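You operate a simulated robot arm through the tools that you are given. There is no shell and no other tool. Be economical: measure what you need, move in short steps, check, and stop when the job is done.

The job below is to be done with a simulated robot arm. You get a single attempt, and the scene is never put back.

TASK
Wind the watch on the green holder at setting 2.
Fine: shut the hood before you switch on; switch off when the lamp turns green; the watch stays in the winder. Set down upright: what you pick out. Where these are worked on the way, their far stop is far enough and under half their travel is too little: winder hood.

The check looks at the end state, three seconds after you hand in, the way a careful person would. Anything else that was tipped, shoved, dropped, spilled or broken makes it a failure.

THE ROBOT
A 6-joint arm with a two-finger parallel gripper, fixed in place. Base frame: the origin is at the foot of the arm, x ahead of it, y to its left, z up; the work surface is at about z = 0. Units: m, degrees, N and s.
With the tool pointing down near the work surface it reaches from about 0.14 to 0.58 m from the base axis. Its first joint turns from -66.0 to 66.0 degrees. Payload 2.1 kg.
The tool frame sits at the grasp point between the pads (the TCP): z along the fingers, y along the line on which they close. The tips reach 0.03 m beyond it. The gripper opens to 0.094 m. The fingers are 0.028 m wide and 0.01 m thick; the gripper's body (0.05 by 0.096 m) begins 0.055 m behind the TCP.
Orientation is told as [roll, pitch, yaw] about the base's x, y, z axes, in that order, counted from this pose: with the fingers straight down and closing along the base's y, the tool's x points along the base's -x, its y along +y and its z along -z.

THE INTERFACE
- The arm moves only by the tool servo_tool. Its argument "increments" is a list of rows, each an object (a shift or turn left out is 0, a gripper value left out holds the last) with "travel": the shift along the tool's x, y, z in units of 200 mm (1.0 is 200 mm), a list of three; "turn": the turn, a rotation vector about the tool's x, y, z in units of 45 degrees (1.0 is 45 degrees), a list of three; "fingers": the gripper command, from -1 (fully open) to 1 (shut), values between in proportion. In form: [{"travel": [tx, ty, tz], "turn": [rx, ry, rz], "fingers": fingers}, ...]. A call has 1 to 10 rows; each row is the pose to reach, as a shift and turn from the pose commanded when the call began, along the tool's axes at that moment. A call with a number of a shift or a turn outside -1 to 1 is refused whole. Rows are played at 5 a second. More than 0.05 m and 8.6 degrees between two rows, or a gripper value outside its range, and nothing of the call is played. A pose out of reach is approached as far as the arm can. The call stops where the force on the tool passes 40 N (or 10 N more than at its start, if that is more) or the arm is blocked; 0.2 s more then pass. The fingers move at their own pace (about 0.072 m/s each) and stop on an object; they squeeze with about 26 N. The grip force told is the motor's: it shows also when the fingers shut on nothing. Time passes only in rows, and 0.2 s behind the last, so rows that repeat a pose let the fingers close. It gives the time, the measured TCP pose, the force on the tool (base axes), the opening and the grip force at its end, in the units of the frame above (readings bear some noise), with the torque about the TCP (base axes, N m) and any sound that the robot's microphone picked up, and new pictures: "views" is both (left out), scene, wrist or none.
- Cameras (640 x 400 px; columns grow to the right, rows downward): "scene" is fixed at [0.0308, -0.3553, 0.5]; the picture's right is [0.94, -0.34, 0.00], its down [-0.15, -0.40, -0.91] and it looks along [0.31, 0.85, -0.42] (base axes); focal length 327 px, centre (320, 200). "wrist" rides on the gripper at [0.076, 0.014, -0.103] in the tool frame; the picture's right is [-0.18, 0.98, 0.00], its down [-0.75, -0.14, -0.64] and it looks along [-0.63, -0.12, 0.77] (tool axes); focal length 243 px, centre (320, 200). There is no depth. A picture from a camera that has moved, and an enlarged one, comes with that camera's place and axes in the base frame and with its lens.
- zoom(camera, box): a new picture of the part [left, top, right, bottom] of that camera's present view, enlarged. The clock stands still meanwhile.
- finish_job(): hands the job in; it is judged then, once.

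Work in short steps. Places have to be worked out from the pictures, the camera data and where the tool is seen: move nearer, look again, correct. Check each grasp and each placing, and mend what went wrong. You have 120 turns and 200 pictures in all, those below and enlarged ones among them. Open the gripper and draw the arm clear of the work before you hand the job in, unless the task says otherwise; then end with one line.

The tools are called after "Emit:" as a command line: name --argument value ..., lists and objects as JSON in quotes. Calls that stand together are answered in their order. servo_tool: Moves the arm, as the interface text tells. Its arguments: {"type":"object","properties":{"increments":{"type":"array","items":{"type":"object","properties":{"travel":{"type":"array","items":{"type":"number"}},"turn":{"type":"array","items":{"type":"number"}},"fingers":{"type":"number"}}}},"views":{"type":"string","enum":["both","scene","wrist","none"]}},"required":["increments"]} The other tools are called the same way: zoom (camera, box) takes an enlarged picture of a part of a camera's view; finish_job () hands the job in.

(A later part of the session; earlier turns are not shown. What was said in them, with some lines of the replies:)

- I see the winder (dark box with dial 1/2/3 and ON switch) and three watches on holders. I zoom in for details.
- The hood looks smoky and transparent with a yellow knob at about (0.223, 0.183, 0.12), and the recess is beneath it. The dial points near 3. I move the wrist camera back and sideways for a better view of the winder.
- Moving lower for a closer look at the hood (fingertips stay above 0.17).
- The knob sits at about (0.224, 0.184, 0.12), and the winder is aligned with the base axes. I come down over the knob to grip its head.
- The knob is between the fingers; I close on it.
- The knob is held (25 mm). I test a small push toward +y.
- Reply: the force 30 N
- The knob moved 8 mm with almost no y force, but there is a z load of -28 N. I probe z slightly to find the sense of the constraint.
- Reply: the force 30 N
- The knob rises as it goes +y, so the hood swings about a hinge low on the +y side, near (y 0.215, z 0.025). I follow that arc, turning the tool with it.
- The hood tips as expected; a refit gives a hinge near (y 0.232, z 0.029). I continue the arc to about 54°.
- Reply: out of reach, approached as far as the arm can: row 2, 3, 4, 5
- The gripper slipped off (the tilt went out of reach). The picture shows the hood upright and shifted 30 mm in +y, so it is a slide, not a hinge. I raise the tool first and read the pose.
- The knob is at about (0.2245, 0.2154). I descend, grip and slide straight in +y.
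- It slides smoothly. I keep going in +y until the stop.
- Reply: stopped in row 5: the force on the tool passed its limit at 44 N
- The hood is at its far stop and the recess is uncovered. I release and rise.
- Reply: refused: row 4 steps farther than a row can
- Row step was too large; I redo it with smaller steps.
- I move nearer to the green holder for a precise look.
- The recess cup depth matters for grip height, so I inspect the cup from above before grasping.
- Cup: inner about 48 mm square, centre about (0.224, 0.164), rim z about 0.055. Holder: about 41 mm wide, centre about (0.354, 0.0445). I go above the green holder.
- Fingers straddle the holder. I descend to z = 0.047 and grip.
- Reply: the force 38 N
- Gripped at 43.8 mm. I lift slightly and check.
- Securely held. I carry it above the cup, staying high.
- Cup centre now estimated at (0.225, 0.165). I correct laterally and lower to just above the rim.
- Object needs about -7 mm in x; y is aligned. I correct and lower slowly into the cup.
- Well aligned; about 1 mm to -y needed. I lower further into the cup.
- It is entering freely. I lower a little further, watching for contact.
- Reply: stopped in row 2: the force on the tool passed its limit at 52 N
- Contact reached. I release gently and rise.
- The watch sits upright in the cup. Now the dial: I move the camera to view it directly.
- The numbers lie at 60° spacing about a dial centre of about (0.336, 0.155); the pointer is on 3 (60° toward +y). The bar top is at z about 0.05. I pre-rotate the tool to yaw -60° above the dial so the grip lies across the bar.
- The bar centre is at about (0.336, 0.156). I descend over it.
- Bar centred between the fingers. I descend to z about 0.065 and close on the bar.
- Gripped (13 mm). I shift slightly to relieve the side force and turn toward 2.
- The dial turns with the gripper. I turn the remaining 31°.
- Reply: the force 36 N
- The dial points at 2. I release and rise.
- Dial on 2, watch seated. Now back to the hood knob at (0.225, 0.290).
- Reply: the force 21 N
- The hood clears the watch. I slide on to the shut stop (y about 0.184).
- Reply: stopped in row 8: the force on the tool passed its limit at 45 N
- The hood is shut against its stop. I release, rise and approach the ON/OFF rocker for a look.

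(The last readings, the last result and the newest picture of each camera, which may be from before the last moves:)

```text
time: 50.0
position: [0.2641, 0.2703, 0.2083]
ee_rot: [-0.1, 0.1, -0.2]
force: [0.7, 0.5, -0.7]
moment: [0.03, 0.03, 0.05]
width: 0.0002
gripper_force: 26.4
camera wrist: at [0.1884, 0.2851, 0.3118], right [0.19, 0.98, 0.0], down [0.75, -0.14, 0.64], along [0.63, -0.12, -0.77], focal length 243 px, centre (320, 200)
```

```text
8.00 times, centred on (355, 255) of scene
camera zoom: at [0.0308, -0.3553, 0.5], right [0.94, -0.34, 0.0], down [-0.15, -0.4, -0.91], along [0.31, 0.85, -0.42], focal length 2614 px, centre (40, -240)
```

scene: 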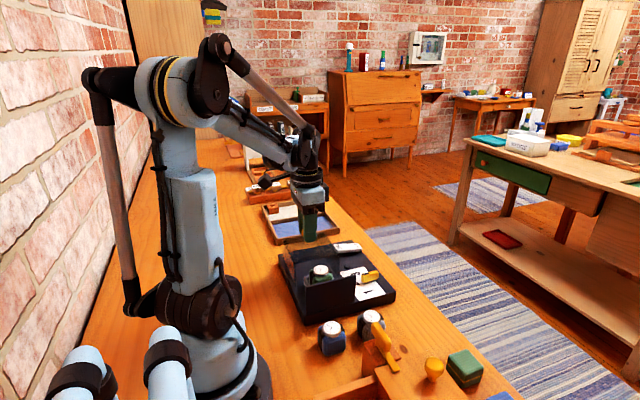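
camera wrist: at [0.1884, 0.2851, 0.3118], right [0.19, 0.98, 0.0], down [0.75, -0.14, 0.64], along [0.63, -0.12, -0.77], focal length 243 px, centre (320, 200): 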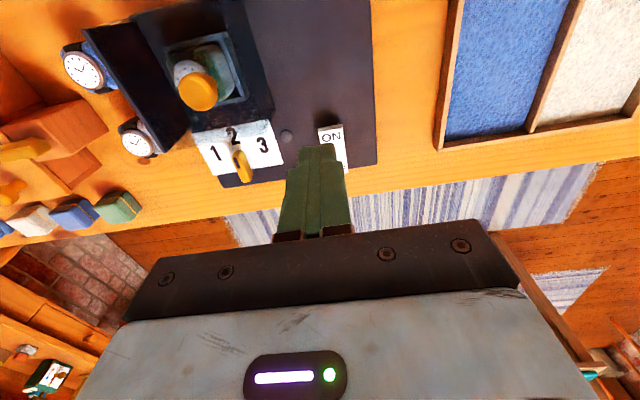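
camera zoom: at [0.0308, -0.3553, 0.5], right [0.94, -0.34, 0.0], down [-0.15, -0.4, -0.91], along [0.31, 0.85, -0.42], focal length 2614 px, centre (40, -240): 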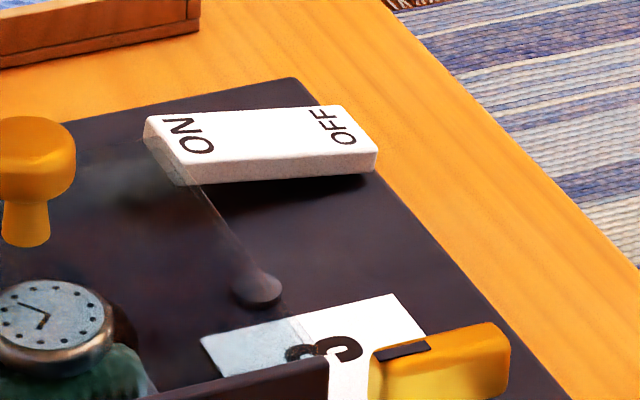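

The ON end is raised at about (0.310, 0.275, 0.051), so it is off now. I bring the closed fingertips above it.

Emit:
servo_tool --increments '[{"travel": [-0.21, 0.023, 0.1]}, {"travel": [-0.21, 0.023, 0.3]}, {"travel": [-0.21, 0.023, 0.5]}, {"travel": [-0.21, 0.023, 0.58]}, {"travel": [-0.21, 0.023, 0.58]}]' --views "wrist"

Emit:
zoom --camera "scene" --box '[300, 220, 400, 290]'

```text
time: 51.2
position: [0.3069, 0.2772, 0.0891]
ee_rot: [-0.1, 0.1, -0.2]
force: [-0.3, 0.0, -0.1]
moment: [0.01, 0.01, 0.0]
width: 0.0
gripper_force: 25.8
camera wrist: at [0.2309, 0.2913, 0.193], right [0.19, 0.98, 0.0], down [0.75, -0.14, 0.64], along [0.63, -0.12, -0.77], focal length 243 px, centre (320, 200)
```

wrist: 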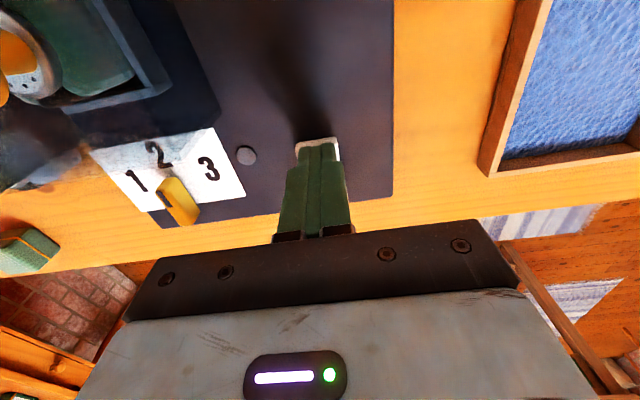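

```text
5.71 times, centred on (350, 255) of scene
camera zoom: at [0.0307, -0.3553, 0.5], right [0.94, -0.34, 0.0], down [-0.15, -0.4, -0.91], along [0.31, 0.85, -0.42], focal length 1867 px, centre (149, -114)
```

zoom: 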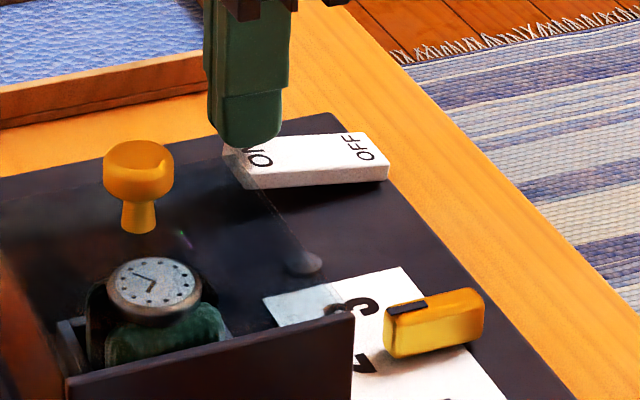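

I press the ON end down in small steps.

Emit:
servo_tool --increments '[{"travel": [0, 0, 0.025]}, {"travel": [0, 0, 0.045]}, {"travel": [0, 0, 0.06]}, {"travel": [0, 0, 0.075]}, {"travel": [0, 0, 0.09]}, {"travel": [0, 0, 0.1]}]' --views "wrist"

Emit:
zoom --camera "scene" --box '[300, 220, 400, 290]'

```text
time: 52.4
position: [0.3061, 0.2778, 0.075]
ee_rot: [0.0, -0.1, -0.2]
force: [-1.7, -0.6, 14.3]
moment: [-0.01, -0.15, -0.17]
width: 0.0001
gripper_force: 26.5
stopped in row 6: the force on the tool passed its limit at 52 N (the readings are from after the stop); the commanded pose is now the measured one
camera wrist: at [0.2306, 0.2928, 0.1783], right [0.19, 0.98, 0.0], down [0.75, -0.14, 0.64], along [0.63, -0.12, -0.77], focal length 243 px, centre (320, 200)
```

wrist: 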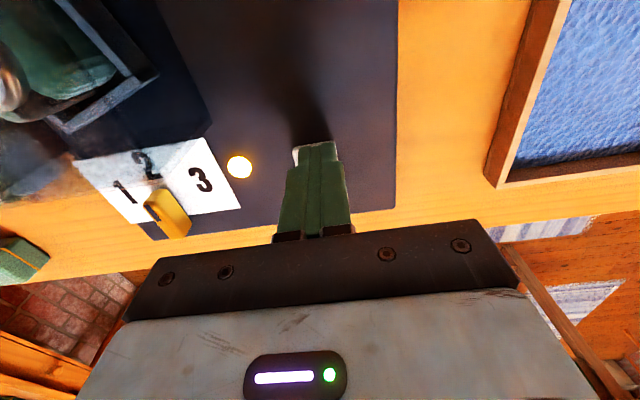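

```text
5.71 times, centred on (350, 255) of scene
camera zoom: at [0.0307, -0.3553, 0.5], right [0.94, -0.34, 0.0], down [-0.15, -0.4, -0.91], along [0.31, 0.85, -0.42], focal length 1867 px, centre (149, -114)
```

zoom: 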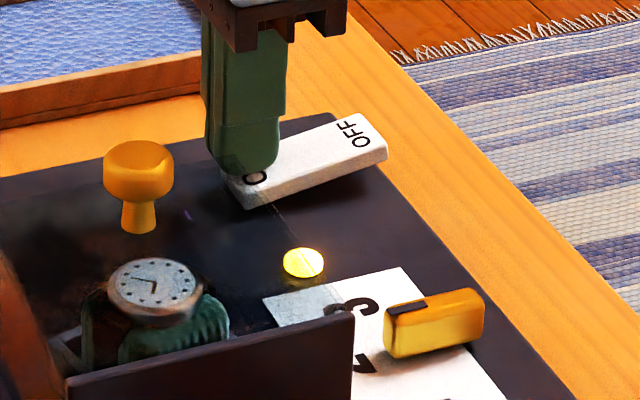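

The lamp is lit amber: it is running. I rise and hover over the OFF end, waiting for green.

Emit:
servo_tool --increments '[{"travel": [0, 0, -0.1]}, {"travel": [-0.15, 0, -0.12]}, {"travel": [-0.28, 0, -0.12]}, {"travel": [-0.28, 0, -0.12]}, {"travel": [-0.28, 0, -0.12]}]' --views "scene"

Emit:
zoom --camera "scene" --box '[300, 220, 400, 290]'

```text
time: 53.6
position: [0.3615, 0.2795, 0.1011]
ee_rot: [-0.1, 0.1, -0.2]
force: [-0.5, 0.1, -0.4]
moment: [0.01, 0.01, -0.04]
width: 0.0
gripper_force: 26.4
```

scene: 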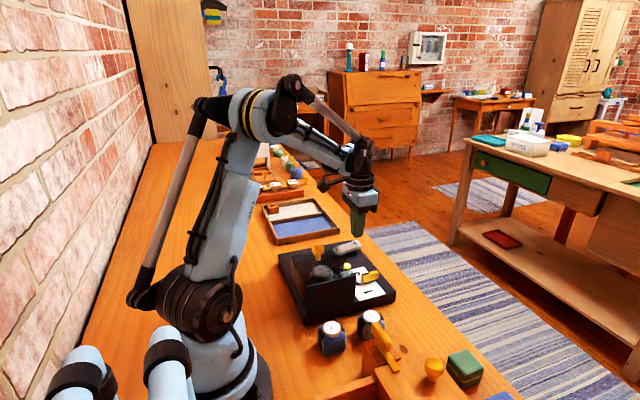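

```text
5.71 times, centred on (350, 255) of scene
camera zoom: at [0.0308, -0.3553, 0.5], right [0.94, -0.34, 0.0], down [-0.15, -0.4, -0.91], along [0.31, 0.85, -0.42], focal length 1867 px, centre (149, -114)
```

zoom: 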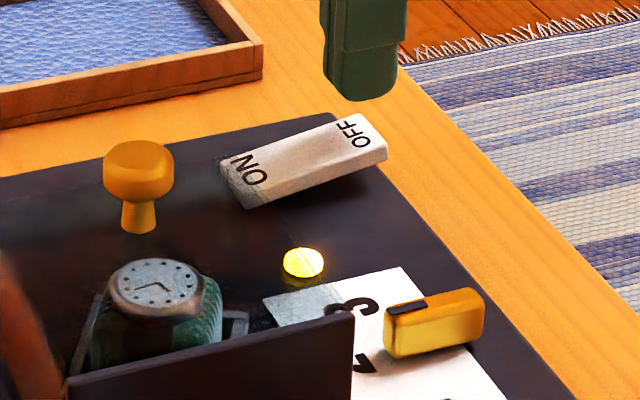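

Running, amber lamp. I wait in place.

Emit:
servo_tool --increments '[{"travel": [0, -0.015, 0.02]}, {"travel": [0, -0.015, 0.02]}, {"travel": [0, -0.015, 0.02]}, {"travel": [0, -0.015, 0.02]}, {"travel": [0, -0.015, 0.02]}, {"travel": [0, -0.015, 0.02]}, {"travel": [0, -0.015, 0.02]}, {"travel": [0, -0.015, 0.02]}, {"travel": [0, -0.015, 0.02]}, {"travel": [0, -0.015, 0.02]}]' --views "wrist"

```text
time: 55.8
position: [0.3613, 0.2753, 0.0968]
ee_rot: [-0.1, -0.1, -0.2]
force: [0.2, -0.7, -0.2]
moment: [0.0, 0.0, 0.03]
width: 0.0
gripper_force: 26.0
camera wrist: at [0.2866, 0.2906, 0.1992], right [0.19, 0.98, 0.0], down [0.75, -0.14, 0.64], along [0.63, -0.12, -0.77], focal length 243 px, centre (320, 200)
```

wrist: 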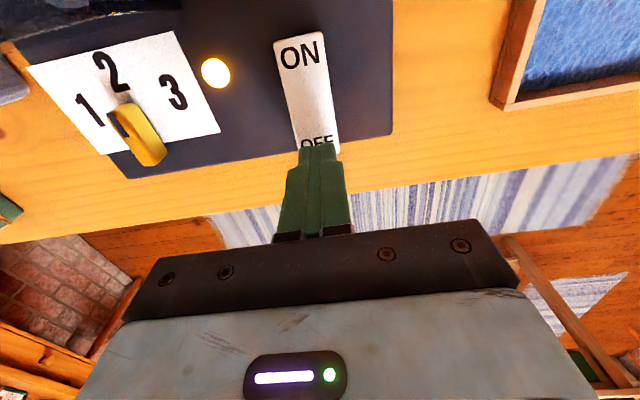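

Emit:
servo_tool --increments '[{}, {}, {}, {}, {}, {}, {}, {}, {}, {}]' --views "wrist"

```text
time: 58.0
position: [0.3627, 0.2762, 0.0962]
ee_rot: [-0.1, 0.0, -0.1]
force: [-0.1, -0.3, -0.7]
moment: [0.0, 0.01, 0.02]
width: 0.0
gripper_force: 25.7
camera wrist: at [0.2866, 0.2906, 0.1992], right [0.19, 0.98, 0.0], down [0.75, -0.14, 0.64], along [0.63, -0.12, -0.77], focal length 243 px, centre (320, 200)
```

wrist: 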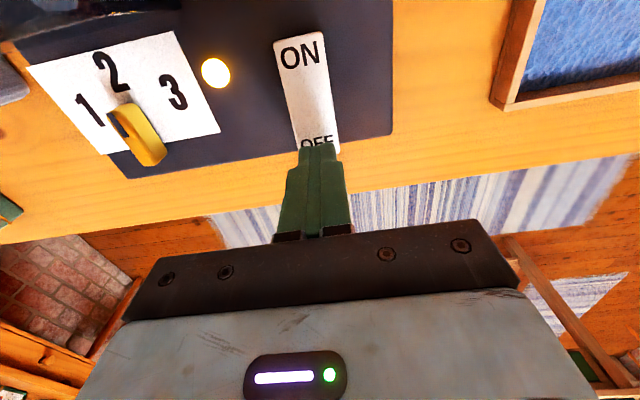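

Still amber; I keep waiting.

Emit:
servo_tool --increments '[{}, {}, {}, {}, {}, {}, {}, {}, {}, {}]' --views "wrist"

```text
time: 60.2
position: [0.3632, 0.276, 0.0967]
ee_rot: [-0.1, 0.0, -0.2]
force: [-0.5, 0.2, -0.2]
moment: [-0.01, 0.03, -0.01]
width: 0.0
gripper_force: 26.5
camera wrist: at [0.2866, 0.2906, 0.1992], right [0.19, 0.98, 0.0], down [0.75, -0.14, 0.64], along [0.63, -0.12, -0.77], focal length 243 px, centre (320, 200)
```

wrist: 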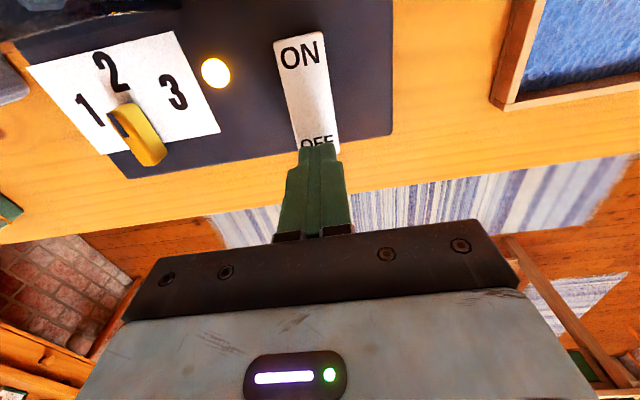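

Still amber.

Emit:
servo_tool --increments '[{}, {}, {}, {}, {}, {}, {}, {}, {}, {}]' --views "wrist"

```text
time: 62.4
position: [0.3621, 0.2756, 0.097]
ee_rot: [-0.1, -0.1, -0.2]
force: [-0.2, 0.6, 0.3]
moment: [-0.02, -0.02, 0.02]
width: 0.0001
gripper_force: 26.0
camera wrist: at [0.2866, 0.2906, 0.1992], right [0.19, 0.98, 0.0], down [0.75, -0.14, 0.64], along [0.63, -0.12, -0.77], focal length 243 px, centre (320, 200)
```

wrist: 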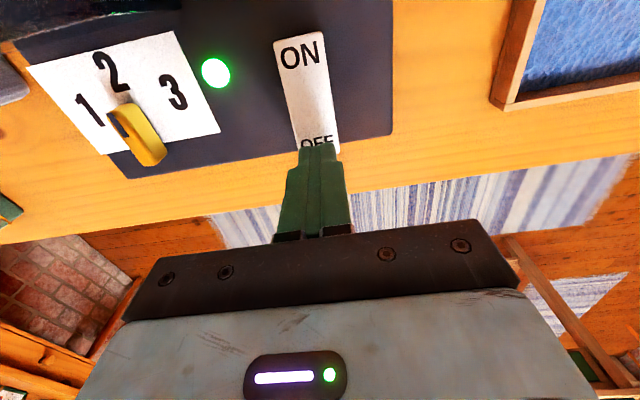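

Green. I press the OFF end now.

Emit:
servo_tool --increments '[{"travel": [0, 0, 0.05]}, {"travel": [0, 0, 0.075]}, {"travel": [0, 0, 0.09]}, {"travel": [0, 0, 0.105]}, {"travel": [0, 0, 0.12]}, {"travel": [0, 0, 0.135]}]' --views "wrist"

Emit:
zoom --camera "scene" --box '[300, 220, 400, 290]'

```text
time: 63.5
position: [0.3621, 0.2752, 0.076]
ee_rot: [-0.2, 0.2, -0.2]
force: [-0.9, -0.6, 10.0]
moment: [0.03, 0.17, -0.06]
width: 0.0
gripper_force: 25.9
stopped in row 5: the force on the tool passed its limit at 49 N (the readings are from after the stop); the commanded pose is now the measured one
camera wrist: at [0.2865, 0.2897, 0.1787], right [0.19, 0.98, 0.0], down [0.75, -0.14, 0.64], along [0.63, -0.12, -0.77], focal length 243 px, centre (320, 200)
```

wrist: 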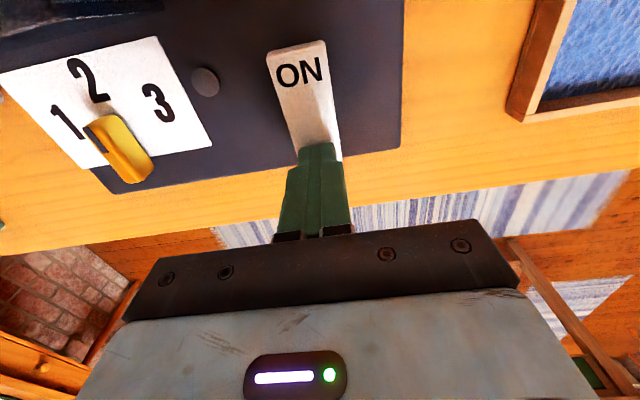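

```text
5.71 times, centred on (350, 255) of scene
camera zoom: at [0.0307, -0.3553, 0.5], right [0.94, -0.34, 0.0], down [-0.15, -0.4, -0.91], along [0.31, 0.85, -0.42], focal length 1867 px, centre (149, -114)
```

zoom: 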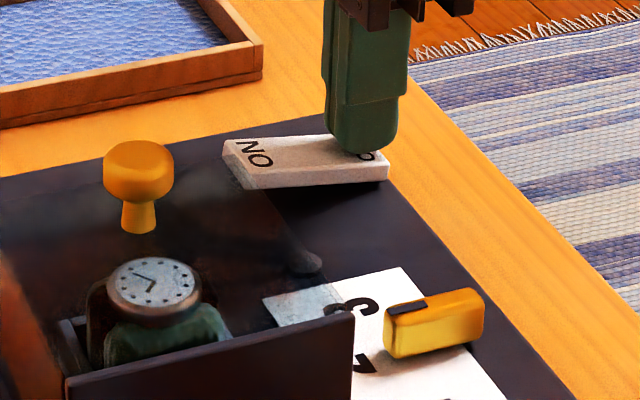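

The lamp is out and the switch is off, with the watch still in the shut winder. I draw the arm up and clear, and open the gripper.

Emit:
servo_tool --increments '[{"travel": [0, 0, -0.15]}, {"travel": [0, 0, -0.35]}, {"travel": [0, 0, -0.55]}, {"travel": [0, 0, -0.75], "fingers": -1}, {"travel": [0, 0, -0.95]}, {"travel": [0, 0, -0.95]}, {"travel": [0, 0, -0.95]}]'

Emit:
zoom --camera "scene" --box '[260, 220, 420, 360]'

```text
time: 65.1
position: [0.3609, 0.2752, 0.2619]
ee_rot: [-0.1, 0.0, -0.2]
force: [-0.8, 1.4, -0.1]
moment: [0.02, -0.01, -0.01]
width: 0.094
gripper_force: 0.1
camera wrist: at [0.2853, 0.2887, 0.365], right [0.19, 0.98, 0.0], down [0.75, -0.14, 0.64], along [0.63, -0.12, -0.77], focal length 243 px, centre (320, 200)
```

scene: 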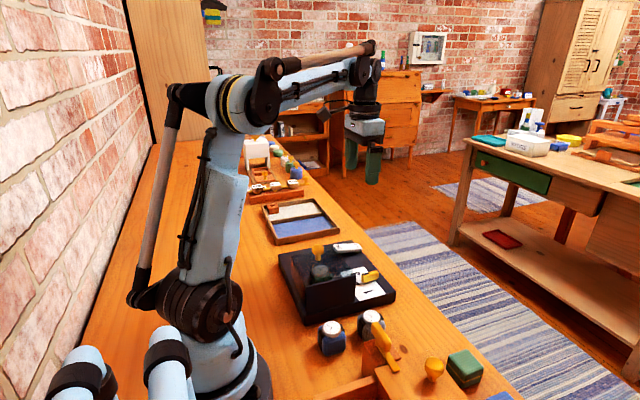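
wrist: 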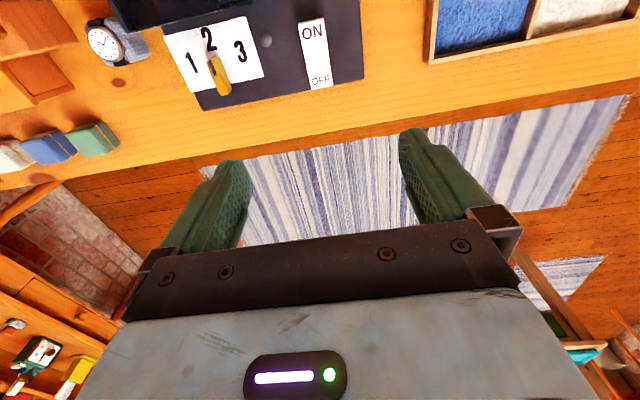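

```text
2.86 times, centred on (340, 290) of scene
camera zoom: at [0.0308, -0.3553, 0.5], right [0.94, -0.34, 0.0], down [-0.15, -0.4, -0.91], along [0.31, 0.85, -0.42], focal length 934 px, centre (263, -57)
```

zoom: 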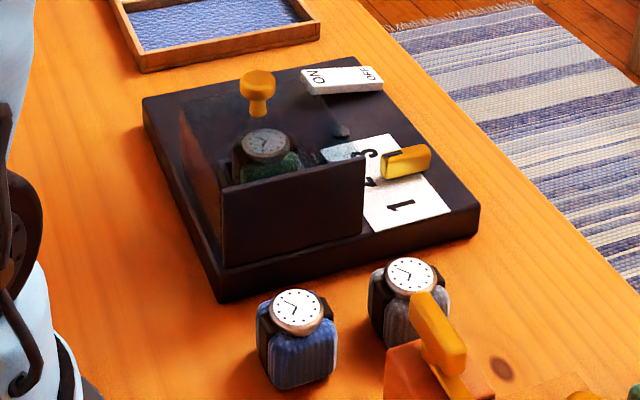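

Everything is in place: hood shut, dial on 2, switch off, watch upright in the cup, arm clear. I hand in.

Emit:
finish_job

```text
The job is handed in.
```

The watch on the green holder was wound at setting 2 with the hood shut. I switched the winder off when the lamp turned green, and the watch is still in it, upright.
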